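You operate a simulated robot arm through the tools that you are given. There is no shell and no other tool. Be economical: measure what you need, move in short steps, check, and stop when the job is done.

You run a simulated two-armed robot. Do the job below in one go: nothing can be reset, and whatever is moved stays where it is left.

## Task
On the surface of the wooden cabinet top, fold the blue cloth in half, so that its two long edges meet.

The check looks at the end state, three seconds after you hand in, the way a careful person would. Anything else that was tipped, shoved, dropped, spilled or broken makes it a failure. Flat cloth is picked up by pressing the open fingertips on it (5 to 10 N) and closing them slowly along it; thin cloth reads only 2 to 8 mm in the jaws.

## Robot
Two 7-joint arms with two-finger parallel grippers on one trunk, on a base that drives. Base frame: it is fixed to the floor where the robot stands at the start and does not move with it; the origin is under the middle of the robot, x ahead of it, y to its left, z up. Readings come in m, degrees, newtons and seconds.
The left shoulder is at the start at [0.07, 0.163, 1.195], the right one opposite. Places, roughly: surface of the wooden cabinet top [0.6, 0, 0.9]. Payload 3.43 kg a hand.
The tool frame of a hand sits at the grasp point between the pads (the TCP): z along the fingers, y along the line on which they close. The tips reach 0.034 m beyond it. Largest opening 0.128 m; finger width 0.024, thickness 0.012; the body of the gripper, 0.048 by 0.13 m, starts 0.096 m behind the TCP.
Orientation is told as [roll, pitch, yaw] about the base's x, y, z axes, in that order, counted from this pose: with the fingers straight down and closing along the base's y, the tool's x points along the base's -x, its y along +y and its z along -z.

## Interface
- The arms move only by the tool move_arm. It takes "left_increments", "right_increments" or both (then of equal length, played together; a hand with none holds still); each is a list of rows, each a list of 7 numbers: the shift along the tool's x, y, z in m, then the turn, a rotation vector about the tool's x, y, z in degrees, then the gripper command, from -1 (shut) to 1 (fully open), values between in proportion. In form: [[x, y, z, rx, ry, rz, hand], ...]. A call has 1 to 20 rows; each row shifts and turns the commanded pose from where the row before left it, along the tool's axes as they then stand. A row lasts 0.2 s, in which the tool goes at most 0.05 m and 8.6 degrees; a call with a longer step from one row to the next is refused whole, and so is a gripper value outside its range. Where a pose cannot be reached the arm comes as near as it can. A force on the tool above 40 N (or 10 N above the force at the start of the call, whichever is more), or a blocked arm, ends the call early, and 0.2 s more pass. The fingers move at their own pace (about 0.153 m/s each) and stop on an object; they squeeze with about 41 N. The grip force told is the motor's: it shows also when the fingers shut on nothing. Time passes only in rows, and 0.2 s behind the last, so rows that do not move let the fingers close. It gives the time, the measured TCP pose, the force on the tool (base axes), the opening and the grip force at its end, in the units of the frame above (readings bear some noise), with the torque about the TCP (base axes, N m) and any sound that the robot's microphone picked up.
- Cameras (640 x 400 px; columns grow to the right, rows downward): "scene" is now at [0.1343, 0.0084, 1.415]; the picture's right is [0.11, -0.99, -0.00], its down [-0.63, -0.07, -0.78] and it looks along [0.77, 0.08, -0.63] (base axes); focal length 258 px, centre (320, 200). "left" rides on the left gripper at [0.076, 0.011, -0.16] in its tool frame; the picture's right is [-0.15, 0.99, 0.00], its down [-0.88, -0.13, -0.46] and it looks along [-0.45, -0.07, 0.89] (tool axes); focal length 234 px, centre (320, 200). "right" rides on the right gripper at [0.076, -0.011, -0.16] in its tool frame; the picture's right is [0.15, 0.99, 0.00], its down [-0.88, 0.13, -0.46] and it looks along [-0.45, 0.07, 0.89] (tool axes); focal length 234 px, centre (320, 200). There is no depth. A picture from a camera that has moved, and an enlarged one, comes with that camera's place and axes in the base frame and with its lens.
- capture(camera): a new picture of that camera. No time passes.
- raise_lower(by): slides the trunk up (or, below 0, down) by that many m; the arms and the scene camera ride with it, the base frame stays. It gives what a move gives, with no picture.
- drive_base(legs): drives the robot by 1 to 6 legs, each [ahead, left, turn to the left] in m, m and degrees, along the robot's own axes; the way and the turn of a leg run together, so that a leg with both is an arc; at most 1.5 m and 180 degrees a leg. The arms and the cameras ride along, it lands a little off, and it stops where it bumps. It gives what a move gives.
- turn_head(pan, tilt): turns the head with the scene camera to pan (to the left, within 86 degrees either way) and tilt (down, from -29 to 69), counted from straight ahead of the robot. It gives what a move gives.
- inspect(camera, box): a new picture of the part [left, top, right, bottom] of that camera's present view, enlarged. No time passes.
- hand_in(): hands the job in; it is judged then, once.

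Work in short steps. Places have to be worked out from the pictures, the camera data and where the tool is seen: move nearer, look again, correct. Check each grasp and each placing, and mend what went wrong. You have 120 turns and 92 pictures in all, those below and enlarged ones among them. Open the grippers and draw the arms clear of the work before you hand the job in, unless the task says otherwise; then end with one line.

The tools are called after "Call:" by a JSON object that holds its "method" and its "body". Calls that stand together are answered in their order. move_arm: Moves the arms, as the interface text tells. Its arguments: {"type":"object","properties":{"left_increments":{"type":"array","items":{"type":"array","items":{"type":"number"}}},"right_increments":{"type":"array","items":{"type":"array","items":{"type":"number"}}}},"required":[]} The other tools are called the same way: raise_lower (by) slides the trunk up or down; drive_base (legs) drives the base; turn_head (pan, tilt) turns the head that bears the scene camera; capture (camera) takes a picture; inspect (camera, box) takes an enlarged picture of a part of a camera's view; hand_in () hands the job in.

At the start:

```text
t: 0.0
left_ee_pos: [0.5108, 0.1053, 1.105]
left_orientation: [0.0, -0.1, 0.1]
left_ft_force: [0.7, -0.7, 0.6]
left_torque: [0.01, 0.0, 0.01]
left_finger_gap: 0.1278
left_grip_force: 0.0
right_ee_pos: [0.6035, -0.3084, 1.0406]
right_orientation: [0.0, 0.0, 0.0]
right_ft_force: [-0.3, -0.1, -0.4]
right_torque: [0.02, 0.01, 0.02]
right_finger_gap: 0.1281
right_grip_force: 0.1
trunk travel left (down, up): [-0.675, 0.265]
robot x, y, heading: [-0.0, -0.0021, 0.1]
head pan, tilt: [6.2, 39.2]
```

scene: 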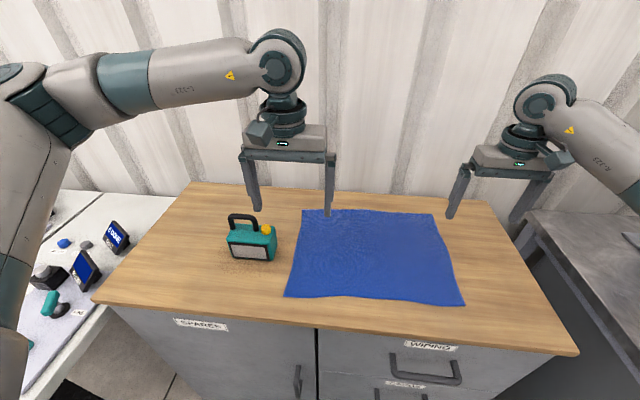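
right: 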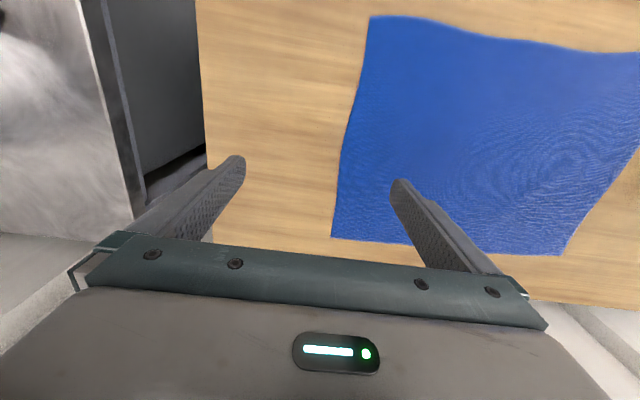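
left: 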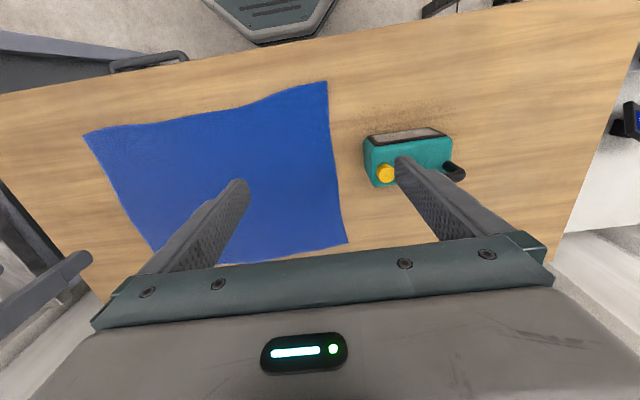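

The cloth looks to span roughly x 0.46–0.80 and y −0.30–0.13, with its long edges near and far from the robot. I'll bring both hands over the near corners, still high, and look.

Call:
{"method": "move_arm", "body": {"left_increments": [[0.012, -0.005, 0.03, 0, 0, 0, -0.5], [0.012, -0.005, 0.03, 0, 0, 0, -0.5], [0.012, -0.005, 0.03, 0, 0, 0, -0.5], [0, 0, 0.03, 0, 0, 0, -0.5]], "right_increments": [[0.035, 0.01, 0.0, 0, 0, 0, -0.5], [0.035, 0.01, 0.02, 0, 0, 0, -0.5], [0.035, 0.01, 0.02, 0, 0, 0, -0.5], [0.02, 0.005, 0.02, 0, 0, 0, -0.5]]}}

Call:
{"method": "capture", "body": {"camera": "left"}}

Call:
{"method": "capture", "body": {"camera": "right"}}

Call:
{"method": "capture", "body": {"camera": "scene"}}

```text
t: 1.0
left_ee_pos: [0.4761, 0.0906, 0.9842]
left_orientation: [0.0, 0.0, 0.1]
left_ft_force: [0.2, -0.4, 0.0]
left_torque: [-0.02, 0.01, -0.02]
left_finger_gap: 0.032
left_grip_force: 0.0
right_ee_pos: [0.4786, -0.2759, 0.9792]
right_orientation: [0.0, 0.1, -0.1]
right_ft_force: [-0.2, 0.4, -0.2]
right_torque: [-0.02, 0.0, 0.01]
right_finger_gap: 0.0319
right_grip_force: 0.1
trunk travel left (down, up): [-0.675, 0.265]
robot x, y, heading: [0.0029, 0.003, -0.1]
head pan, tilt: [6.2, 39.2]
```

```text
88 pictures are left
camera left: at [0.4009, 0.1012, 1.1448], right [0.14, 0.99, 0.0], down [0.88, -0.13, 0.46], along [0.45, -0.07, -0.89], focal length 234 px, centre (320, 200)
```

left: 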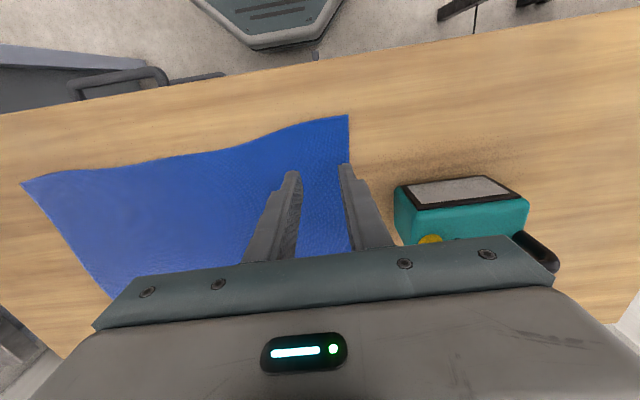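

```text
87 pictures are left
camera right: at [0.4034, -0.2867, 1.1385], right [-0.15, 0.99, 0.0], down [0.88, 0.13, 0.45], along [0.45, 0.07, -0.89], focal length 234 px, centre (320, 200)
```

right: 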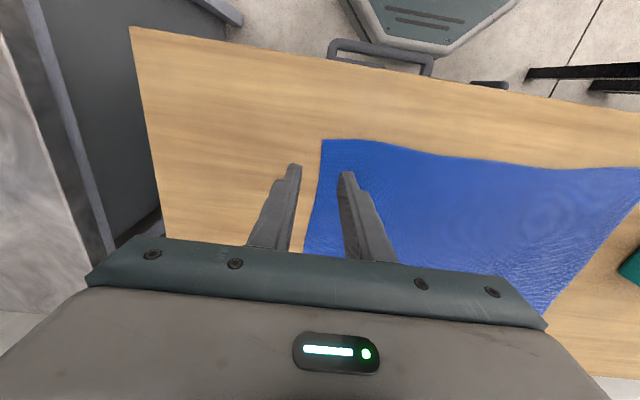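

```text
86 pictures are left
camera scene: at [0.1347, 0.0086, 1.4151], right [0.11, -0.99, 0.0], down [-0.63, -0.07, -0.78], along [0.77, 0.08, -0.63], focal length 258 px, centre (320, 200)
```

scene: 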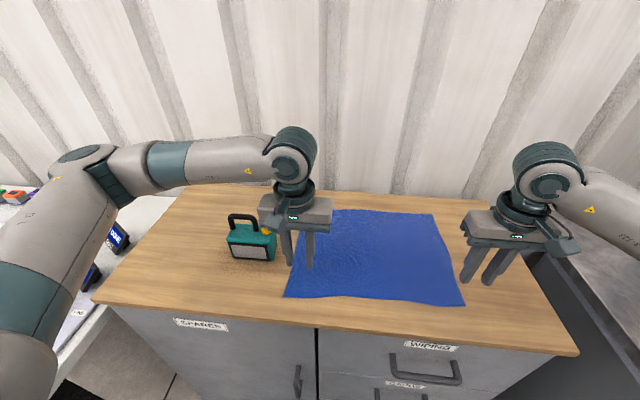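

Triangulating the three views puts the cloth at z ≈ 0.875, with near corners at about (0.44, 0.12) and (0.46, −0.28), and far corners at about (0.745, 0.13) and (0.77, −0.28). I'll go over the grip spots, with the tips about 2 cm up, and check.

Call:
{"method": "move_arm", "body": {"left_increments": [[0.01, 0.002, 0.02, 0, 0, 0, -0.5], [0.01, 0.002, 0.02, 0, 0, 0, -0.5], [0, 0, 0.014, 0, 0, 0, -0.5]], "right_increments": [[0.002, 0.014, 0.018, 0, 0, 0, -0.5], [0.002, 0.014, 0.018, 0, 0, 0, -0.5], [0, 0, 0.013, 0, 0, 0, -0.5]]}}

Call:
{"method": "capture", "body": {"camera": "left"}}

Call:
{"method": "capture", "body": {"camera": "right"}}

Call:
{"method": "capture", "body": {"camera": "scene"}}

```text
t: 1.8
left_ee_pos: [0.4545, 0.0946, 0.9299]
left_orientation: [0.1, 0.1, 0.0]
left_ft_force: [-0.2, -0.9, 0.4]
left_torque: [-0.02, -0.01, 0.03]
left_finger_gap: 0.0322
left_grip_force: 0.0
right_ee_pos: [0.4751, -0.2467, 0.9297]
right_orientation: [0.0, -0.1, 0.0]
right_ft_force: [0.7, -0.2, 0.6]
right_torque: [0.01, -0.01, -0.02]
right_finger_gap: 0.0318
right_grip_force: 0.0
trunk travel left (down, up): [-0.675, 0.265]
robot x, y, heading: [0.0034, 0.0028, -0.2]
head pan, tilt: [6.2, 39.2]
```

```text
85 pictures are left
camera left: at [0.3798, 0.1048, 1.0908], right [0.15, 0.99, 0.0], down [0.88, -0.13, 0.46], along [0.45, -0.07, -0.89], focal length 234 px, centre (320, 200)
```

left: 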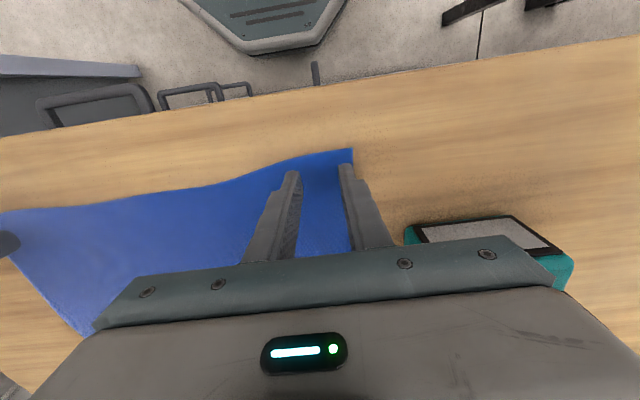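

```text
84 pictures are left
camera right: at [0.3999, -0.2574, 1.0891], right [-0.15, 0.99, 0.0], down [0.88, 0.13, 0.46], along [0.45, 0.07, -0.89], focal length 234 px, centre (320, 200)
```

right: 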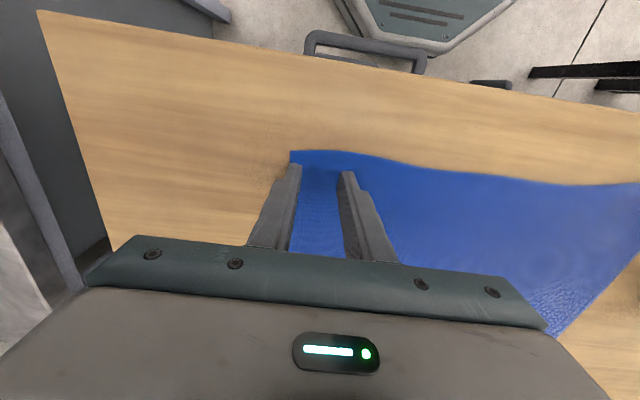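

```text
83 pictures are left
camera scene: at [0.1345, 0.0079, 1.4151], right [0.11, -0.99, 0.0], down [-0.63, -0.07, -0.78], along [0.77, 0.08, -0.63], focal length 258 px, centre (320, 200)
```

scene: 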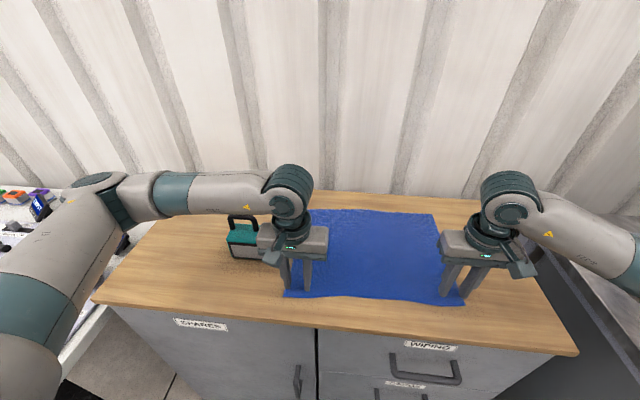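

The outer fingers sit right at the side edges, so I'll shift both hands about 8 mm inward and descend to just above the expected contact height.

Call:
{"method": "move_arm", "body": {"left_increments": [[0, -0.008, 0, 0, 0, 0, -0.5], [0, 0, 0.008, 0, 0, 0, -0.5], [0, 0, 0.006, 0, 0, 0, -0.5], [0, 0, 0.003, 0, 0, 0, -0.5]], "right_increments": [[0, 0.009, 0, 0, 0, 0, -0.5], [0, 0, 0.008, 0, 0, 0, -0.5], [0, 0, 0.006, 0, 0, 0, -0.5], [0, 0, 0.003, 0, 0, 0, -0.5]]}}

```text
t: 2.8
left_ee_pos: [0.455, 0.0856, 0.9187]
left_orientation: [-0.2, -0.4, 0.1]
left_ft_force: [6.5, 0.7, 24.6]
left_torque: [0.25, -0.08, -0.06]
left_finger_gap: 0.0318
left_grip_force: 0.2
right_ee_pos: [0.4746, -0.2377, 0.9186]
right_orientation: [-0.1, -0.4, -0.1]
right_ft_force: [5.1, -3.6, 26.9]
right_torque: [-0.1, -0.04, 0.05]
right_finger_gap: 0.0317
right_grip_force: 0.1
trunk travel left (down, up): [-0.675, 0.265]
robot x, y, heading: [-0.0021, -0.0055, -0.1]
head pan, tilt: [6.2, 39.2]
```

Contact came at TCP z ≈ 0.918, at about 25 N per hand. I'll back off to about 7 N, then close slowly.

Call:
{"method": "move_arm", "body": {"left_increments": [[0, 0, -0.0033, 0, 0, 0, -0.5], [0, 0, 0, 0, 0, 0, -0.5]], "right_increments": [[0, 0, -0.0036, 0, 0, 0, -0.5], [0, 0, 0, 0, 0, 0, -0.5]]}}

```text
t: 3.4
left_ee_pos: [0.4539, 0.0862, 0.9183]
left_orientation: [0.0, 0.0, 0.0]
left_ft_force: [0.0, -2.3, 7.5]
left_torque: [-0.07, -0.01, -0.02]
left_finger_gap: 0.0321
left_grip_force: 0.1
right_ee_pos: [0.473, -0.236, 0.9175]
right_orientation: [0.0, -0.1, 0.1]
right_ft_force: [3.2, 0.6, 11.2]
right_torque: [-0.01, -0.03, 0.02]
right_finger_gap: 0.0322
right_grip_force: 0.0
trunk travel left (down, up): [-0.675, 0.265]
robot x, y, heading: [0.0025, 0.0004, -0.2]
head pan, tilt: [6.2, 39.2]
```

The left hand reads 7.5 N and the right about 11 N. I'll ease the right a touch and close both slowly.

Call:
{"method": "move_arm", "body": {"left_increments": [[0, 0, 0, 0, 0, 0, -0.55], [0, 0, 0, 0, 0, 0, -0.6], [0, 0, 0, 0, 0, 0, -0.65], [0, 0, 0, 0, 0, 0, -0.7], [0, 0, 0, 0, 0, 0, -0.75], [0, 0, 0, 0, 0, 0, -0.8], [0, 0, 0, 0, 0, 0, -0.85], [0, 0, 0, 0, 0, 0, -0.9], [0, 0, 0, 0, 0, 0, -0.95], [0, 0, 0, 0, 0, 0, -1], [0, 0, 0, 0, 0, 0, -1], [0, 0, 0, 0, 0, 0, -1]], "right_increments": [[0, 0, -0.0005, 0, 0, 0, -0.55], [0, 0, 0, 0, 0, 0, -0.6], [0, 0, 0, 0, 0, 0, -0.65], [0, 0, 0, 0, 0, 0, -0.7], [0, 0, 0, 0, 0, 0, -0.75], [0, 0, 0, 0, 0, 0, -0.8], [0, 0, 0, 0, 0, 0, -0.85], [0, 0, 0, 0, 0, 0, -0.9], [0, 0, 0, 0, 0, 0, -0.95], [0, 0, 0, 0, 0, 0, -1], [0, 0, 0, 0, 0, 0, -1], [0, 0, 0, 0, 0, 0, -1]]}}

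Call:
{"method": "capture", "body": {"camera": "left"}}

Call:
{"method": "capture", "body": {"camera": "right"}}

```text
t: 6.0
left_ee_pos: [0.4544, 0.0869, 0.9181]
left_orientation: [0.0, 0.0, 0.1]
left_ft_force: [-0.2, -0.3, 1.3]
left_torque: [0.01, -0.01, 0.02]
left_finger_gap: 0.0
left_grip_force: 32.9
right_ee_pos: [0.4729, -0.2371, 0.9185]
right_orientation: [0.0, -0.1, 0.0]
right_ft_force: [-0.5, 0.2, 0.2]
right_torque: [0.02, 0.02, -0.01]
right_finger_gap: 0.0
right_grip_force: 32.5
trunk travel left (down, up): [-0.675, 0.265]
robot x, y, heading: [-0.0005, 0.0012, -0.2]
head pan, tilt: [6.2, 39.2]
```

```text
82 pictures are left
camera left: at [0.3795, 0.0977, 1.078], right [0.15, 0.99, 0.0], down [0.88, -0.13, 0.46], along [0.45, -0.07, -0.89], focal length 234 px, centre (320, 200)
```

left: 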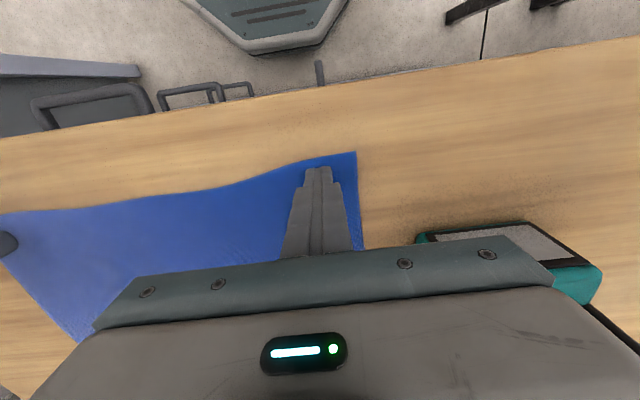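

```text
81 pictures are left
camera right: at [0.3992, -0.2482, 1.0779], right [-0.15, 0.99, 0.0], down [0.88, 0.13, 0.46], along [0.45, 0.07, -0.89], focal length 234 px, centre (320, 200)
```

right: 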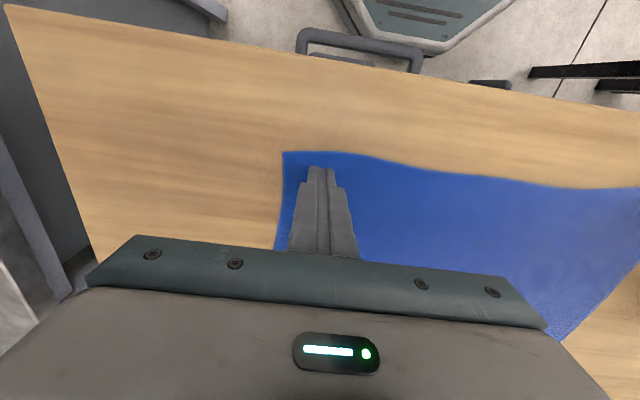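

Both slipped shut on nothing, and the pressing force faded during the close. I'll lift slightly, reopen, press to about 10 N, and close with a force check midway.

Call:
{"method": "move_arm", "body": {"left_increments": [[0, 0, -0.008, 0, 0, 0, -1], [0, 0, 0, 0, 0, 0, -0.6], [0, 0, 0.004, 0, 0, 0, -0.6], [0, 0, 0.004, 0, 0, 0, -0.6], [0, 0, 0.001, 0, 0, 0, -0.6], [0, 0, 0, 0, 0, 0, -0.6]], "right_increments": [[0, 0, -0.008, 0, 0, 0, -1], [0, 0, 0, 0, 0, 0, -0.6], [0, 0, 0.004, 0, 0, 0, -0.6], [0, 0, 0.004, 0, 0, 0, -0.6], [0, 0, 0.001, 0, 0, 0, -0.6], [0, 0, 0, 0, 0, 0, -0.6]]}}

```text
t: 7.4
left_ee_pos: [0.4548, 0.0881, 0.9174]
left_orientation: [0.0, -0.3, 0.1]
left_ft_force: [2.9, 3.6, 14.8]
left_torque: [0.13, 0.02, -0.04]
left_finger_gap: 0.0256
left_grip_force: 0.0
right_ee_pos: [0.474, -0.2386, 0.9172]
right_orientation: [0.1, -0.1, 0.0]
right_ft_force: [0.6, 0.8, 1.6]
right_torque: [0.01, -0.03, -0.01]
right_finger_gap: 0.0255
right_grip_force: 0.0
trunk travel left (down, up): [-0.675, 0.265]
robot x, y, heading: [0.0015, 0.0007, -0.1]
head pan, tilt: [6.2, 39.2]
```

Left presses at 14.8 N, right barely at 1.6 N. I'll trim each and let it settle.

Call:
{"method": "move_arm", "body": {"left_increments": [[0, 0, -0.001, 0, 0, 0, -0.6], [0, 0, 0, 0, 0, 0, -0.6], [0, 0, 0, 0, 0, 0, -0.6]], "right_increments": [[0, 0, 0.0016, 0, 0, 0, -0.6], [0, 0, 0, 0, 0, 0, -0.6], [0, 0, 0, 0, 0, 0, -0.6]]}}

```text
t: 8.2
left_ee_pos: [0.4529, 0.0865, 0.9177]
left_orientation: [0.1, -0.1, 0.1]
left_ft_force: [2.1, -0.9, 5.6]
left_torque: [0.02, -0.04, 0.0]
left_finger_gap: 0.0254
left_grip_force: 0.1
right_ee_pos: [0.4736, -0.2381, 0.918]
right_orientation: [0.0, -0.2, 0.1]
right_ft_force: [4.1, -2.6, 24.8]
right_torque: [-0.13, -0.01, 0.03]
right_finger_gap: 0.0257
right_grip_force: 0.0
trunk travel left (down, up): [-0.675, 0.265]
robot x, y, heading: [-0.0009, -0.0014, -0.1]
head pan, tilt: [6.2, 39.2]
```

I'll trim again (left down 0.4 mm, right up 1.2 mm) and start a partial close.

Call:
{"method": "move_arm", "body": {"left_increments": [[0, 0, 0.0003, 0, 0, 0, -0.6], [0, 0, 0, 0, 0, 0, -0.63], [0, 0, 0, 0, 0, 0, -0.66], [0, 0, 0, 0, 0, 0, -0.69]], "right_increments": [[0, 0, -0.0012, 0, 0, 0, -0.6], [0, 0, 0, 0, 0, 0, -0.63], [0, 0, 0, 0, 0, 0, -0.66], [0, 0, 0, 0, 0, 0, -0.69]]}}

Call:
{"method": "inspect", "body": {"camera": "left", "box": [240, 120, 400, 220]}}

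Call:
{"method": "inspect", "body": {"camera": "right", "box": [240, 120, 400, 220]}}

```text
t: 9.2
left_ee_pos: [0.4536, 0.086, 0.9165]
left_orientation: [-0.1, -0.2, 0.1]
left_ft_force: [0.0, 0.1, 21.2]
left_torque: [0.04, 0.07, -0.01]
left_finger_gap: 0.0172
left_grip_force: 0.1
right_ee_pos: [0.472, -0.2381, 0.9174]
right_orientation: [0.0, 0.0, 0.1]
right_ft_force: [-0.2, -0.2, 5.6]
right_torque: [-0.01, 0.04, 0.03]
right_finger_gap: 0.0186
right_grip_force: 0.1
trunk travel left (down, up): [-0.675, 0.265]
robot x, y, heading: [-0.0004, -0.0007, -0.1]
head pan, tilt: [6.2, 39.2]
```

```text
4.00 times, centred on (320, 170) of left
camera zoom: at [0.3774, 0.0971, 1.0773], right [0.15, 0.99, 0.0], down [0.88, -0.13, 0.46], along [0.45, -0.07, -0.89], focal length 937 px, centre (320, 320)
```

zoom: 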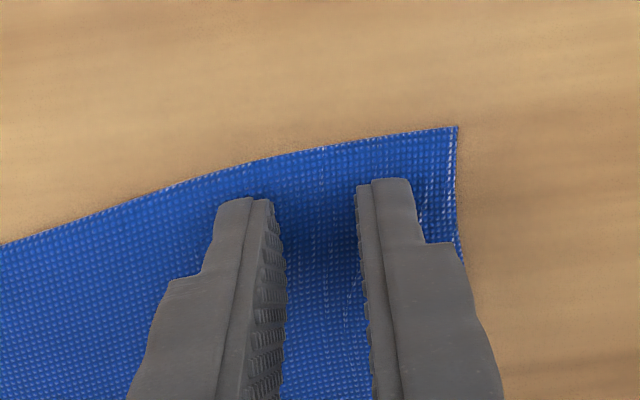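

```text
4.00 times, centred on (320, 170) of right
camera zoom: at [0.397, -0.2496, 1.0769], right [-0.15, 0.99, 0.0], down [0.88, 0.13, 0.46], along [0.45, 0.07, -0.89], focal length 937 px, centre (320, 320)
```

zoom: 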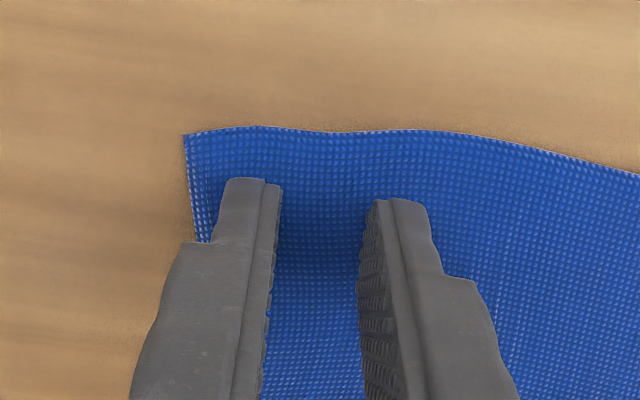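

The left now shows a bulge forming, so firmer contact works. I'll press the right slightly more and finish closing slowly.

Call:
{"method": "move_arm", "body": {"left_increments": [[0, 0, -0.0003, 0, 0, 0, -0.72], [0, 0, 0, 0, 0, 0, -0.75], [0, 0, 0, 0, 0, 0, -0.78], [0, 0, 0, 0, 0, 0, -0.81], [0, 0, 0, 0, 0, 0, -0.84], [0, 0, 0, 0, 0, 0, -0.87], [0, 0, 0, 0, 0, 0, -0.9], [0, 0, 0, 0, 0, 0, -0.93], [0, 0, 0, 0, 0, 0, -0.96], [0, 0, 0, 0, 0, 0, -1], [0, 0, 0, 0, 0, 0, -1]], "right_increments": [[0, 0, 0.0006, 0, 0, 0, -0.69], [0, 0, 0, 0, 0, 0, -0.72], [0, 0, 0, 0, 0, 0, -0.75], [0, 0, 0, 0, 0, 0, -0.78], [0, 0, 0, 0, 0, 0, -0.81], [0, 0, 0, 0, 0, 0, -0.85], [0, 0, 0, 0, 0, 0, -0.89], [0, 0, 0, 0, 0, 0, -0.93], [0, 0, 0, 0, 0, 0, -0.96], [0, 0, 0, 0, 0, 0, -1], [0, 0, 0, 0, 0, 0, -1]]}}

Call:
{"method": "inspect", "body": {"camera": "left", "box": [240, 120, 400, 220]}}

Call:
{"method": "inspect", "body": {"camera": "right", "box": [240, 120, 400, 220]}}

```text
t: 11.6
left_ee_pos: [0.4526, 0.0857, 0.9184]
left_orientation: [0.0, -0.1, 0.1]
left_ft_force: [-0.6, 0.8, 4.3]
left_torque: [0.03, 0.02, -0.01]
left_finger_gap: 0.0
left_grip_force: 32.7
right_ee_pos: [0.4728, -0.2378, 0.9178]
right_orientation: [-0.1, -0.1, 0.0]
right_ft_force: [-0.6, -0.5, 13.4]
right_torque: [-0.05, 0.04, -0.01]
right_finger_gap: 0.0002
right_grip_force: 32.6
trunk travel left (down, up): [-0.675, 0.265]
robot x, y, heading: [-0.0008, -0.003, 0.1]
head pan, tilt: [6.2, 39.2]
```

```text
4.00 times, centred on (320, 170) of left
camera zoom: at [0.3777, 0.0976, 1.0776], right [0.15, 0.99, 0.0], down [0.88, -0.13, 0.46], along [0.45, -0.07, -0.89], focal length 937 px, centre (320, 320)
```

zoom: 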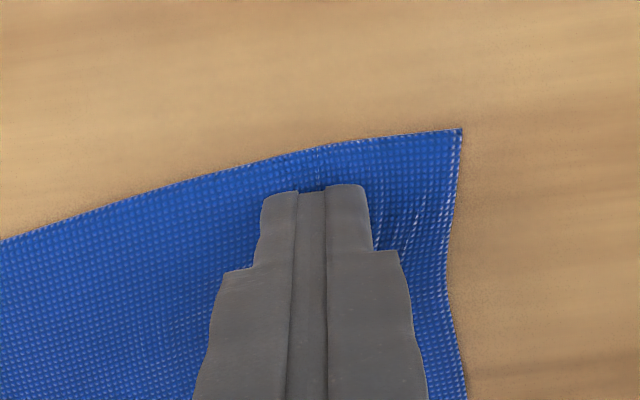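

```text
4.00 times, centred on (320, 170) of right
camera zoom: at [0.3982, -0.2492, 1.0766], right [-0.15, 0.99, 0.0], down [0.88, 0.13, 0.46], along [0.45, 0.07, -0.89], focal length 937 px, centre (320, 320)
```

zoom: 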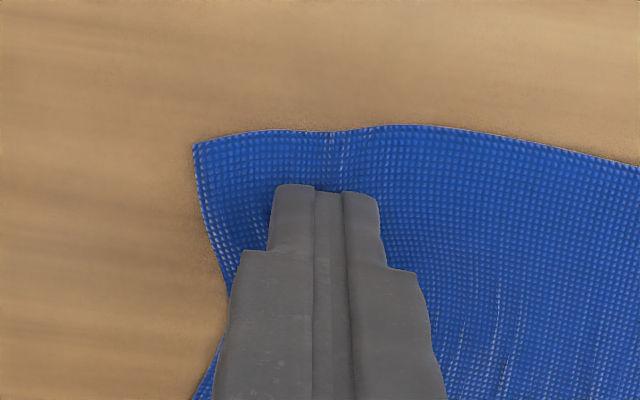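

The cloth is being dragged but slips out at the end. I'll reopen a bit wider, press to about 10–15 N, then close more slowly with force trims between.

Call:
{"method": "move_arm", "body": {"left_increments": [[0, 0, -0.008, 0, 0, 0, -1], [0, 0, 0, 0, 0, 0, -0.5], [0, 0, 0.004, 0, 0, 0, -0.5], [0, 0, 0.004, 0, 0, 0, -0.5], [0, 0, 0.0003, 0, 0, 0, -0.5], [0, 0, 0, 0, 0, 0, -0.5], [0, 0, 0, 0, 0, 0, -0.5]], "right_increments": [[0, 0, -0.008, 0, 0, 0, -1], [0, 0, 0, 0, 0, 0, -0.5], [0, 0, 0.004, 0, 0, 0, -0.5], [0, 0, 0.004, 0, 0, 0, -0.5], [0, 0, 0, 0, 0, 0, -0.5], [0, 0, 0, 0, 0, 0, -0.5], [0, 0, 0, 0, 0, 0, -0.5]]}}

```text
t: 13.2
left_ee_pos: [0.4533, 0.086, 0.9188]
left_orientation: [0.0, -0.1, 0.1]
left_ft_force: [0.2, 0.1, 0.1]
left_torque: [-0.03, -0.01, 0.05]
left_finger_gap: 0.032
left_grip_force: 0.0
right_ee_pos: [0.4742, -0.2365, 0.918]
right_orientation: [-0.1, -0.2, 0.0]
right_ft_force: [4.7, -3.5, 24.3]
right_torque: [-0.18, -0.03, 0.03]
right_finger_gap: 0.0319
right_grip_force: 0.1
trunk travel left (down, up): [-0.675, 0.265]
robot x, y, heading: [-0.004, -0.0017, 0.1]
head pan, tilt: [6.2, 39.2]
```

Left has no contact and right is at 24 N. I'll trim both: left down 1.5 mm, right up 0.8 mm.

Call:
{"method": "move_arm", "body": {"left_increments": [[0, 0, 0.0015, 0, 0, 0, -0.5], [0, 0, 0, 0, 0, 0, -0.5], [0, 0, 0, 0, 0, 0, -0.5]], "right_increments": [[0, 0, -0.0008, 0, 0, 0, -0.5], [0, 0, 0, 0, 0, 0, -0.5], [0, 0, 0, 0, 0, 0, -0.5]]}}

```text
t: 14.0
left_ee_pos: [0.4538, 0.0868, 0.9181]
left_orientation: [0.1, -0.1, 0.1]
left_ft_force: [-0.2, 0.7, 6.7]
left_torque: [0.04, 0.05, 0.03]
left_finger_gap: 0.0321
left_grip_force: 0.2
right_ee_pos: [0.4729, -0.2361, 0.9178]
right_orientation: [0.0, -0.1, 0.0]
right_ft_force: [3.5, -1.3, 16.6]
right_torque: [-0.11, -0.06, -0.03]
right_finger_gap: 0.032
right_grip_force: 0.3
trunk travel left (down, up): [-0.675, 0.265]
robot x, y, heading: [-0.0012, -0.0004, 0.2]
head pan, tilt: [6.2, 39.2]
```

Now 6.7 N and 16.6 N. I'll push left another 0.5 mm and close slowly to about half.

Call:
{"method": "move_arm", "body": {"left_increments": [[0, 0, 0.0005, 0, 0, 0, -0.52], [0, 0, 0, 0, 0, 0, -0.54], [0, 0, 0, 0, 0, 0, -0.56], [0, 0, 0, 0, 0, 0, -0.58], [0, 0, 0, 0, 0, 0, -0.6], [0, 0, 0, 0, 0, 0, -0.62], [0, 0, 0, 0, 0, 0, -0.64], [0, 0, 0, 0, 0, 0, -0.66]], "right_increments": [[0, 0, 0, 0, 0, 0, -0.52], [0, 0, 0, 0, 0, 0, -0.54], [0, 0, 0, 0, 0, 0, -0.56], [0, 0, 0, 0, 0, 0, -0.58], [0, 0, 0, 0, 0, 0, -0.6], [0, 0, 0, 0, 0, 0, -0.62], [0, 0, 0, 0, 0, 0, -0.64], [0, 0, 0, 0, 0, 0, -0.66]]}}

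Call:
{"method": "inspect", "body": {"camera": "left", "box": [240, 120, 400, 220]}}

Call:
{"method": "inspect", "body": {"camera": "right", "box": [240, 120, 400, 220]}}

```text
t: 15.8
left_ee_pos: [0.4545, 0.0847, 0.9175]
left_orientation: [-0.1, -0.1, 0.0]
left_ft_force: [1.0, -3.7, 28.8]
left_torque: [-0.05, -0.03, 0.02]
left_finger_gap: 0.0204
left_grip_force: 0.0
right_ee_pos: [0.4727, -0.2374, 0.9183]
right_orientation: [0.1, -0.1, 0.0]
right_ft_force: [0.7, 1.3, 4.6]
right_torque: [0.05, 0.02, 0.0]
right_finger_gap: 0.022
right_grip_force: 0.2
trunk travel left (down, up): [-0.675, 0.265]
robot x, y, heading: [-0.0013, -0.0043, 0.1]
head pan, tilt: [6.2, 39.2]
```

```text
4.00 times, centred on (320, 170) of left
camera zoom: at [0.3776, 0.0968, 1.0772], right [0.15, 0.99, 0.0], down [0.88, -0.13, 0.46], along [0.45, -0.07, -0.89], focal length 937 px, centre (320, 320)
```

zoom: 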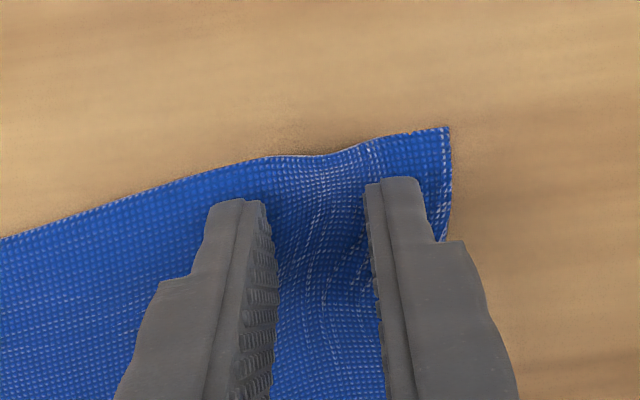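

```text
4.00 times, centred on (320, 170) of right
camera zoom: at [0.3972, -0.2486, 1.0768], right [-0.15, 0.99, 0.0], down [0.88, 0.13, 0.46], along [0.45, 0.07, -0.89], focal length 937 px, centre (320, 320)
```

zoom: 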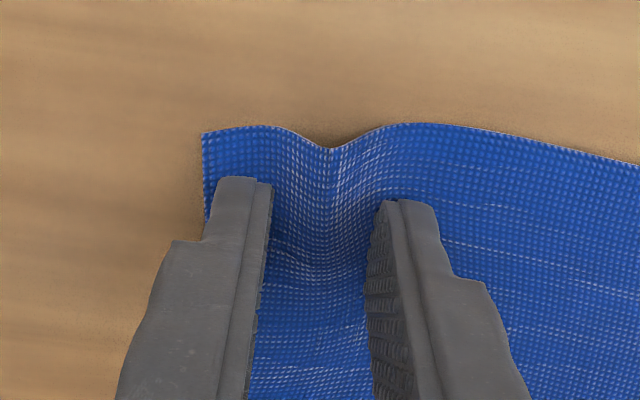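

Both now have a clear ridge between the fingers. I'll continue slowly, with the right pressed slightly more.

Call:
{"method": "move_arm", "body": {"left_increments": [[0, 0, 0, 0, 0, 0, -0.68], [0, 0, 0, 0, 0, 0, -0.7], [0, 0, 0, 0, 0, 0, -0.72], [0, 0, 0, 0, 0, 0, -0.74], [0, 0, 0, 0, 0, 0, -0.76], [0, 0, 0, 0, 0, 0, -0.78]], "right_increments": [[0, 0, 0.0006, 0, 0, 0, -0.66], [0, 0, 0, 0, 0, 0, -0.68], [0, 0, 0, 0, 0, 0, -0.7], [0, 0, 0, 0, 0, 0, -0.72], [0, 0, 0, 0, 0, 0, -0.75], [0, 0, 0, 0, 0, 0, -0.78]]}}

```text
t: 17.2
left_ee_pos: [0.4521, 0.0863, 0.9177]
left_orientation: [0.0, -0.2, 0.0]
left_ft_force: [0.4, -7.6, 28.2]
left_torque: [-0.28, 0.03, -0.02]
left_finger_gap: 0.0134
left_grip_force: 9.3
right_ee_pos: [0.4722, -0.2363, 0.9173]
right_orientation: [0.0, -0.3, 0.0]
right_ft_force: [0.2, 7.0, 15.6]
right_torque: [0.27, 0.08, -0.07]
right_finger_gap: 0.017
right_grip_force: 3.0
trunk travel left (down, up): [-0.675, 0.265]
robot x, y, heading: [-0.0003, -0.001, 0.2]
head pan, tilt: [6.2, 39.2]
```

The grip force is rising, so cloth is between the pads. I'll close the rest of the way.

Call:
{"method": "move_arm", "body": {"left_increments": [[0, 0, 0, 0, 0, 0, -0.81], [0, 0, 0, 0, 0, 0, -0.84], [0, 0, 0, 0, 0, 0, -0.87], [0, 0, 0, 0, 0, 0, -0.9], [0, 0, 0, 0, 0, 0, -0.94], [0, 0, 0, 0, 0, 0, -0.98], [0, 0, 0, 0, 0, 0, -1], [0, 0, 0, 0, 0, 0, -1]], "right_increments": [[0, 0, 0, 0, 0, 0, -0.81], [0, 0, 0, 0, 0, 0, -0.84], [0, 0, 0, 0, 0, 0, -0.87], [0, 0, 0, 0, 0, 0, -0.9], [0, 0, 0, 0, 0, 0, -0.94], [0, 0, 0, 0, 0, 0, -0.98], [0, 0, 0, 0, 0, 0, -1], [0, 0, 0, 0, 0, 0, -1]]}}

Call:
{"method": "inspect", "body": {"camera": "left", "box": [240, 120, 400, 220]}}

Call:
{"method": "inspect", "body": {"camera": "right", "box": [240, 120, 400, 220]}}

```text
t: 19.0
left_ee_pos: [0.4524, 0.0849, 0.9176]
left_orientation: [-0.3, -0.3, 0.0]
left_ft_force: [1.2, -30.6, 20.9]
left_torque: [-1.03, 0.03, -0.03]
left_finger_gap: 0.0031
left_grip_force: 37.5
right_ee_pos: [0.4716, -0.2362, 0.9169]
right_orientation: [0.2, -0.2, 0.1]
right_ft_force: [-2.3, 30.4, 19.0]
right_torque: [1.02, 0.18, -0.26]
right_finger_gap: 0.0021
right_grip_force: 37.5
trunk travel left (down, up): [-0.675, 0.265]
robot x, y, heading: [-0.0018, -0.0006, 0.3]
head pan, tilt: [6.2, 39.2]
```

```text
4.00 times, centred on (320, 170) of left
camera zoom: at [0.3767, 0.0972, 1.0772], right [0.15, 0.99, -0.01], down [0.88, -0.13, 0.46], along [0.45, -0.07, -0.89], focal length 937 px, centre (320, 320)
```

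zoom: 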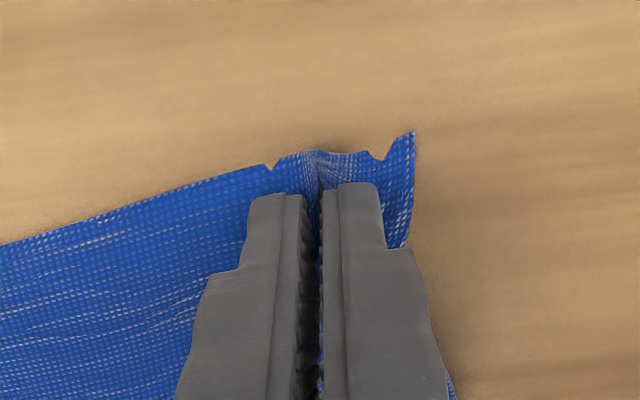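

```text
4.00 times, centred on (320, 170) of right
camera zoom: at [0.3964, -0.2478, 1.0764], right [-0.15, 0.99, 0.0], down [0.88, 0.13, 0.46], along [0.45, 0.07, -0.89], focal length 937 px, centre (320, 320)
```

zoom: 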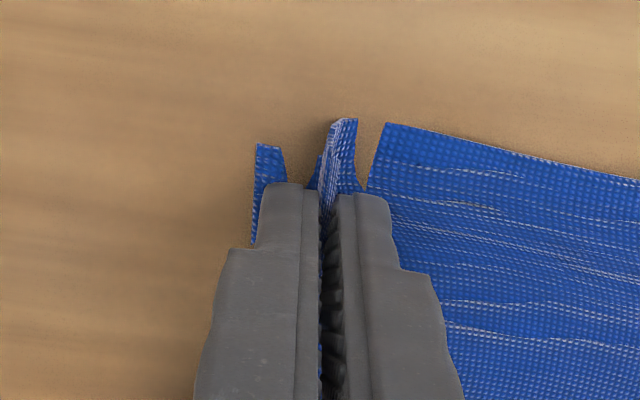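

Both hands hold cloth (3.1 and 2.1 mm), but it's taut between them at about 30 N. I'll lift slightly while bringing the hands together to slacken it.

Call:
{"method": "move_arm", "body": {"left_increments": [[0, -0.003, -0.004, 0, 0, 0, -1], [0, -0.003, -0.006, 0, 0, 0, -1], [0, -0.003, -0.008, 0, 0, 0, -1], [0, -0.002, -0.01, 0, 0, 0, -1], [0, 0, -0.01, 0, 0, 0, -1]], "right_increments": [[0, 0.003, -0.004, 0, 0, 0, -1], [0, 0.003, -0.006, 0, 0, 0, -1], [0, 0.003, -0.008, 0, 0, 0, -1], [0, 0.002, -0.01, 0, 0, 0, -1], [0, 0, -0.01, 0, 0, 0, -1]]}}

Call:
{"method": "capture", "body": {"camera": "scene"}}

Call:
{"method": "capture", "body": {"camera": "left"}}

Call:
{"method": "capture", "body": {"camera": "right"}}

```text
t: 20.2
left_ee_pos: [0.4531, 0.0751, 0.9528]
left_orientation: [0.1, 0.0, 0.1]
left_ft_force: [-0.2, -0.9, -0.4]
left_torque: [-0.01, -0.03, 0.01]
left_finger_gap: 0.0017
left_grip_force: 36.0
right_ee_pos: [0.4731, -0.2264, 0.9545]
right_orientation: [-0.1, 0.0, 0.0]
right_ft_force: [-0.1, 1.7, -0.5]
right_torque: [0.01, -0.03, 0.02]
right_finger_gap: 0.0023
right_grip_force: 37.1
trunk travel left (down, up): [-0.675, 0.265]
robot x, y, heading: [0.001, 0.0025, 0.0]
head pan, tilt: [6.2, 39.2]
```

```text
72 pictures are left
camera scene: at [0.1339, 0.0084, 1.415], right [0.11, -0.99, 0.0], down [-0.63, -0.07, -0.78], along [0.77, 0.08, -0.63], focal length 258 px, centre (320, 200)
```

scene: 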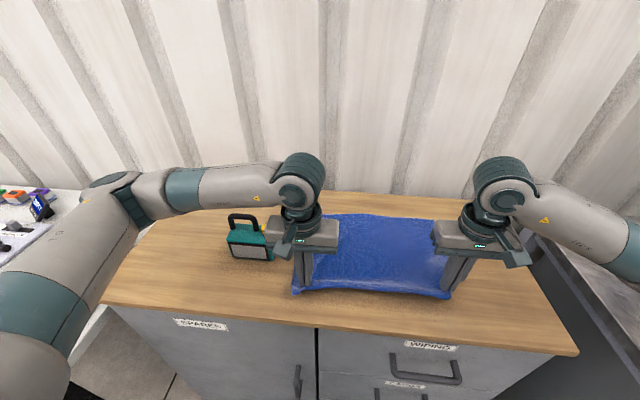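

```text
71 pictures are left
camera left: at [0.378, 0.0868, 1.1133], right [0.15, 0.99, 0.0], down [0.88, -0.13, 0.46], along [0.45, -0.06, -0.89], focal length 234 px, centre (320, 200)
```

left: 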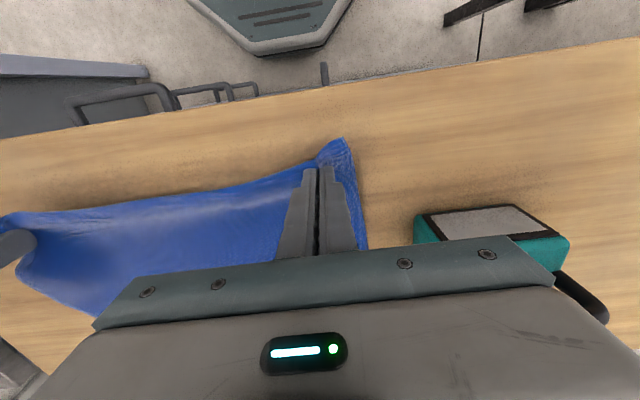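

```text
70 pictures are left
camera right: at [0.3979, -0.2375, 1.1141], right [-0.15, 0.99, 0.0], down [0.88, 0.13, 0.46], along [0.45, 0.07, -0.89], focal length 234 px, centre (320, 200)
```

right: 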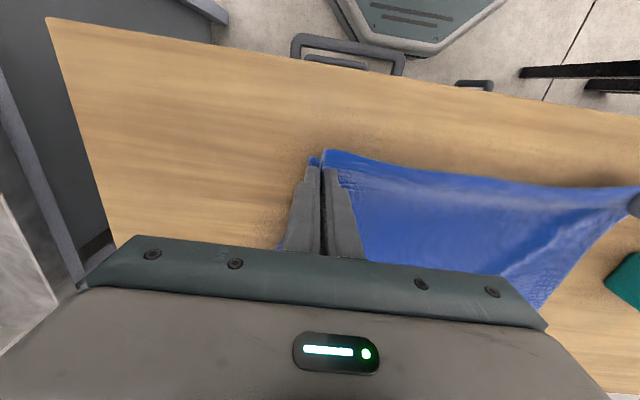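

The near edge is lifted cleanly and the forces are near zero. I'll carry both hands along an arc over the fold line at x ≈ 0.60, stopping a few cm above the far edge to look.

Call:
{"method": "move_arm", "body": {"left_increments": [[-0.015, 0, -0.016, 0, 0, 0, -1], [-0.015, 0, -0.016, 0, 0, 0, -1], [-0.02, 0.001, -0.0125, 0, 0, 0, -1], [-0.02, 0.001, -0.0125, 0, 0, 0, -1], [-0.025, 0.001, -0.0025, 0, 0, 0, -1], [-0.025, 0.001, -0.0025, 0, 0, 0, -1], [-0.025, 0.001, 0.005, 0, 0, 0, -1], [-0.025, 0, 0.005, 0, 0, 0, -1], [-0.025, 0, 0.015, 0, 0, 0, -1], [-0.025, 0, 0.015, 0, 0, 0, -1]], "right_increments": [[-0.015, 0, -0.016, 0, 0, 0, -1], [-0.015, 0, -0.016, 0, 0, 0, -1], [-0.02, 0, -0.0125, 0, 0, 0, -1], [-0.02, 0, -0.0125, 0, 0, 0, -1], [-0.025, 0, -0.0025, 0, 0, 0, -1], [-0.025, 0, -0.0025, 0, 0, 0, -1], [-0.025, 0, 0.005, 0, 0, 0, -1], [-0.025, 0, 0.005, 0, 0, 0, -1], [-0.025, 0, 0.015, 0, 0, 0, -1], [-0.025, 0, 0.015, 0, 0, 0, -1]]}}

Call:
{"method": "capture", "body": {"camera": "scene"}}

Call:
{"method": "capture", "body": {"camera": "left"}}

Call:
{"method": "capture", "body": {"camera": "right"}}

```text
t: 22.4
left_ee_pos: [0.6764, 0.0799, 0.9727]
left_orientation: [0.1, 0.1, 0.1]
left_ft_force: [-0.1, -3.7, 0.7]
left_torque: [-0.17, 0.02, 0.02]
left_finger_gap: 0.0018
left_grip_force: 36.0
right_ee_pos: [0.6951, -0.2247, 0.9755]
right_orientation: [0.1, 0.2, 0.0]
right_ft_force: [0.6, 4.5, 0.4]
right_torque: [0.15, 0.05, -0.03]
right_finger_gap: 0.0027
right_grip_force: 36.8
trunk travel left (down, up): [-0.675, 0.265]
robot x, y, heading: [-0.0001, 0.0018, -0.1]
head pan, tilt: [6.2, 39.2]
```

```text
69 pictures are left
camera scene: at [0.1362, 0.0087, 1.4148], right [0.11, -0.99, 0.0], down [-0.63, -0.07, -0.77], along [0.77, 0.08, -0.63], focal length 258 px, centre (320, 200)
```

scene: 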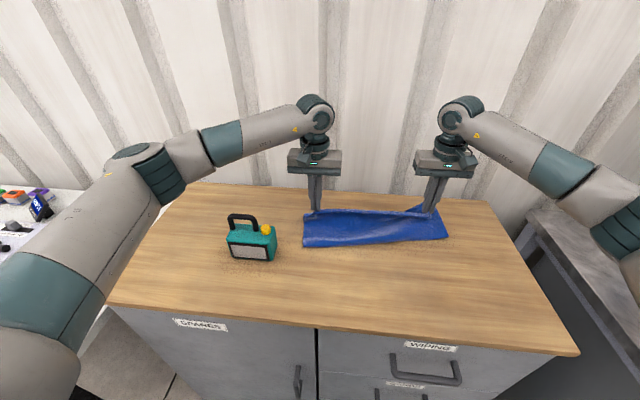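

```text
68 pictures are left
camera left: at [0.6009, 0.0917, 1.1329], right [0.15, 0.99, 0.0], down [0.88, -0.13, 0.45], along [0.45, -0.07, -0.89], focal length 234 px, centre (320, 200)
```

left: 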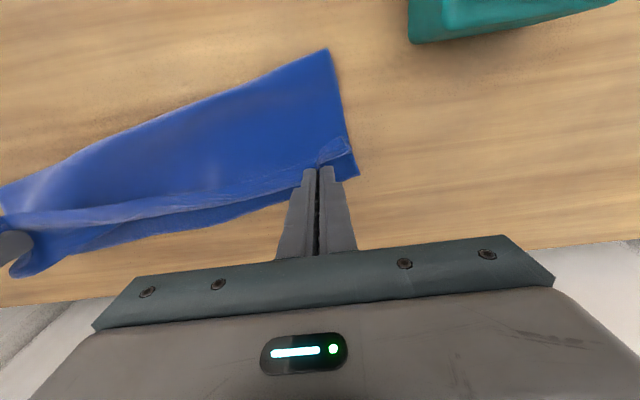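

```text
67 pictures are left
camera right: at [0.621, -0.237, 1.1349], right [-0.15, 0.99, 0.0], down [0.88, 0.13, 0.45], along [0.45, 0.07, -0.89], focal length 234 px, centre (320, 200)
```

right: 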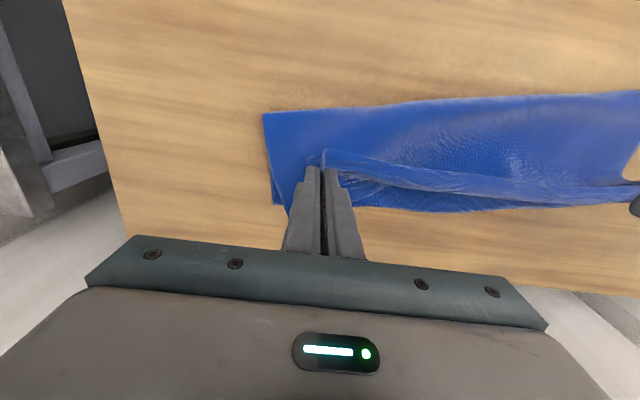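

The fold crosses, but the crease looks skewed (x ≈ 0.58 at left, 0.66 at right). I'll look closer before laying it down.

Call:
{"method": "inspect", "body": {"camera": "right", "box": [220, 60, 640, 322]}}

Call:
{"method": "inspect", "body": {"camera": "scene", "box": [280, 160, 480, 285]}}

```text
1.52 times, centred on (430, 191) of right
camera zoom: at [0.621, -0.237, 1.1349], right [-0.15, 0.99, 0.0], down [0.88, 0.13, 0.45], along [0.45, 0.07, -0.89], focal length 357 px, centre (152, 214)
```

zoom: 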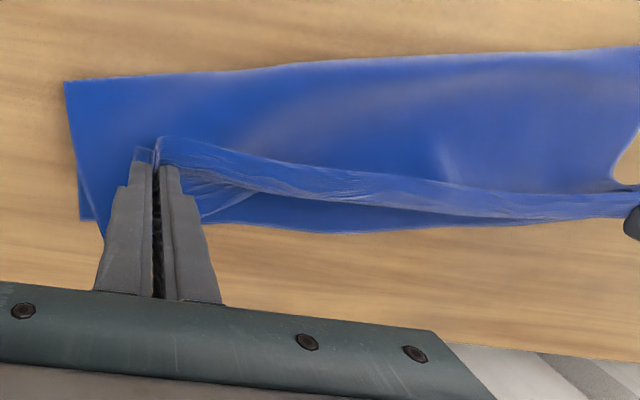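

```text
3.20 times, centred on (380, 222) of scene
camera zoom: at [0.1362, 0.0087, 1.4148], right [0.11, -0.99, 0.0], down [-0.63, -0.07, -0.77], along [0.77, 0.08, -0.63], focal length 824 px, centre (128, 128)
```

zoom: 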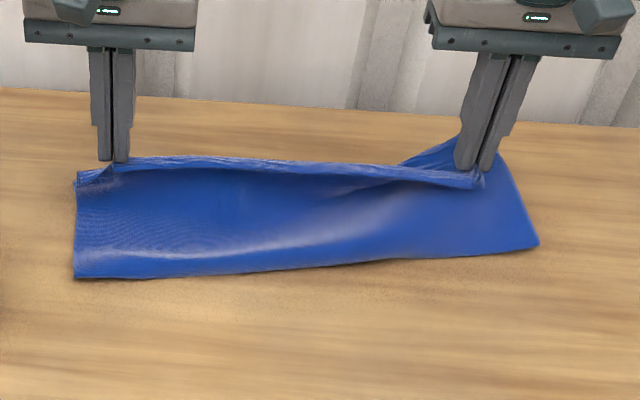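

The right part of the cloth slid forward about 5 cm, so it's slightly rotated but the fold itself is fine. I'll carry the right hand further so its edge meets the far edge there, lower both, and look.

Call:
{"method": "move_arm", "body": {"left_increments": [[-0.01, 0, 0.006, 0, 0, 0, -1], [-0.01, 0, 0.006, 0, 0, 0, -1], [-0.008, 0, 0.006, 0, 0, 0, -1], [-0.004, 0, 0.006, 0, 0, 0, -1], [0, 0, 0.006, 0, 0, 0, -1]], "right_increments": [[-0.02, 0, 0.006, 0, 0, 0, -1], [-0.02, 0, 0.006, 0, 0, 0, -1], [-0.015, 0, 0.006, 0, 0, 0, -1], [-0.015, 0, 0.006, 0, 0, 0, -1], [-0.01, 0, 0.006, 0, 0, 0, -1]]}}

Call:
{"method": "inspect", "body": {"camera": "scene", "box": [280, 160, 480, 285]}}

Call:
{"method": "capture", "body": {"camera": "left"}}

Call:
{"method": "capture", "body": {"camera": "right"}}

```text
t: 23.6
left_ee_pos: [0.7077, 0.0805, 0.9467]
left_orientation: [-0.2, -0.1, 0.0]
left_ft_force: [1.0, -11.7, -0.8]
left_torque: [-0.35, -0.1, 0.04]
left_finger_gap: 0.0015
left_grip_force: 36.3
right_ee_pos: [0.7747, -0.2245, 0.9457]
right_orientation: [0.0, 0.0, 0.1]
right_ft_force: [-2.1, 10.4, 0.5]
right_torque: [0.38, 0.06, -0.08]
right_finger_gap: 0.0028
right_grip_force: 37.2
trunk travel left (down, up): [-0.675, 0.265]
robot x, y, heading: [-0.0034, 0.0005, 0.0]
head pan, tilt: [6.2, 39.2]
```

```text
3.20 times, centred on (380, 222) of scene
camera zoom: at [0.1346, 0.0088, 1.415], right [0.11, -0.99, 0.0], down [-0.63, -0.07, -0.78], along [0.77, 0.08, -0.63], focal length 824 px, centre (128, 128)
```

zoom: 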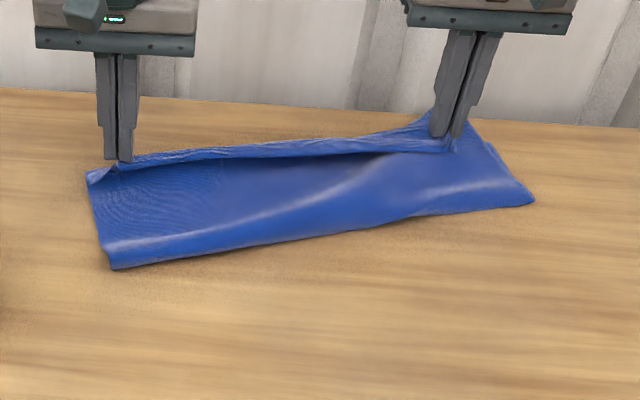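

```text
63 pictures are left
camera left: at [0.6317, 0.0919, 1.1068], right [0.15, 0.99, 0.0], down [0.88, -0.13, 0.46], along [0.45, -0.07, -0.89], focal length 234 px, centre (320, 200)
```

left: 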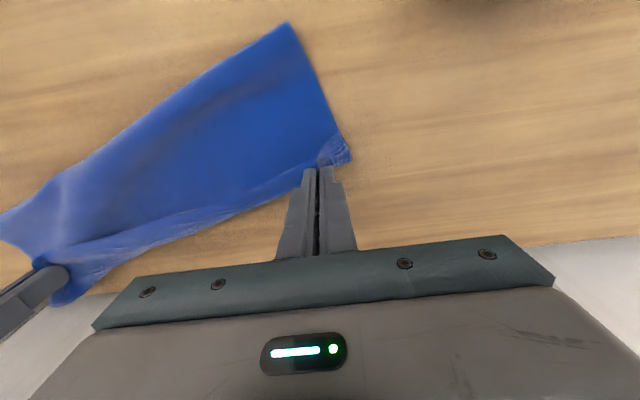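

```text
62 pictures are left
camera right: at [0.7007, -0.237, 1.105], right [-0.15, 0.99, 0.0], down [0.88, 0.13, 0.46], along [0.45, 0.07, -0.89], focal length 234 px, centre (320, 200)
```

right: 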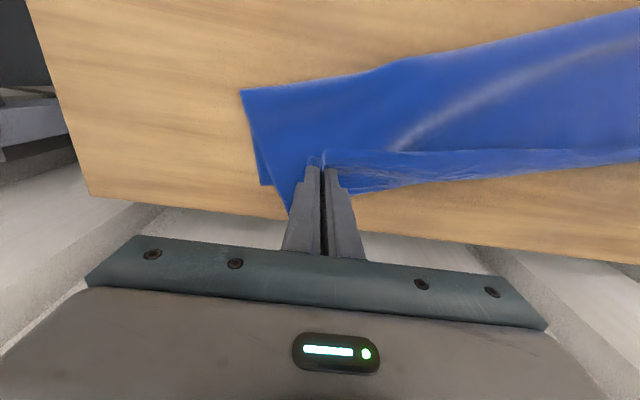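

The right side keeps sliding forward with the hand, and its far corner is close to the back edge of the top. I'll bring the right hand back and ease the tension between the hands, then see how the layers lie.

Call:
{"method": "move_arm", "body": {"right_increments": [[0.015, 0.002, -0.01, 0, 0, 0, -1], [0.015, 0.002, -0.01, 0, 0, 0, -1], [0.015, 0.002, 0, 0, 0, 0, -1], [0.015, 0.002, 0, 0, 0, 0, -1], [0, 0, 0, 0, 0, 0, -1]]}}

Call:
{"method": "inspect", "body": {"camera": "scene", "box": [280, 160, 480, 285]}}

Call:
{"method": "inspect", "body": {"camera": "right", "box": [200, 50, 440, 200]}}

```text
t: 24.8
left_ee_pos: [0.7071, 0.0823, 0.9464]
left_orientation: [0.0, 0.1, 0.1]
left_ft_force: [0.0, 0.2, 0.9]
left_torque: [0.01, 0.01, 0.0]
left_finger_gap: 0.0013
left_grip_force: 36.5
right_ee_pos: [0.716, -0.2177, 0.9649]
right_orientation: [0.0, 0.0, 0.0]
right_ft_force: [-0.1, 0.6, 0.4]
right_torque: [-0.01, 0.01, -0.02]
right_finger_gap: 0.0023
right_grip_force: 37.2
trunk travel left (down, up): [-0.675, 0.265]
robot x, y, heading: [0.0014, 0.0007, -0.0]
head pan, tilt: [6.2, 39.2]
```

```text
3.20 times, centred on (380, 222) of scene
camera zoom: at [0.1348, 0.0086, 1.4149], right [0.11, -0.99, 0.0], down [-0.63, -0.07, -0.78], along [0.77, 0.08, -0.63], focal length 824 px, centre (128, 128)
```

zoom: 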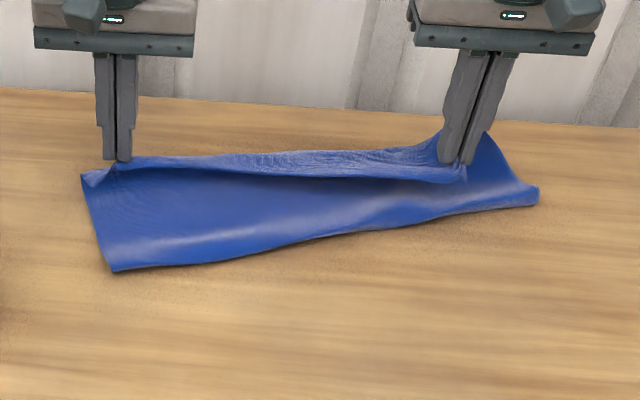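

```text
2.67 times, centred on (320, 125) of right
camera zoom: at [0.6404, -0.2291, 1.1243], right [-0.15, 0.99, 0.0], down [0.88, 0.13, 0.46], along [0.45, 0.07, -0.89], focal length 624 px, centre (320, 400)
```

zoom: 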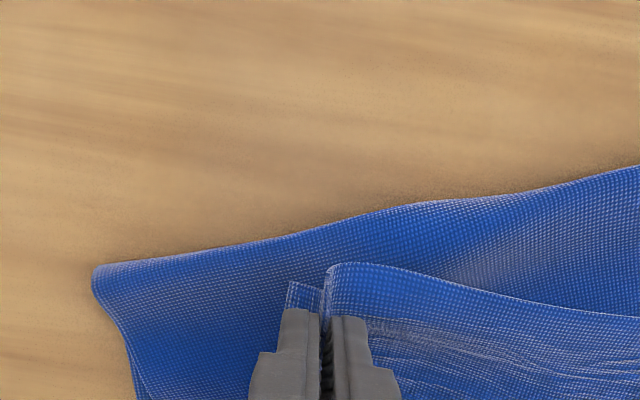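

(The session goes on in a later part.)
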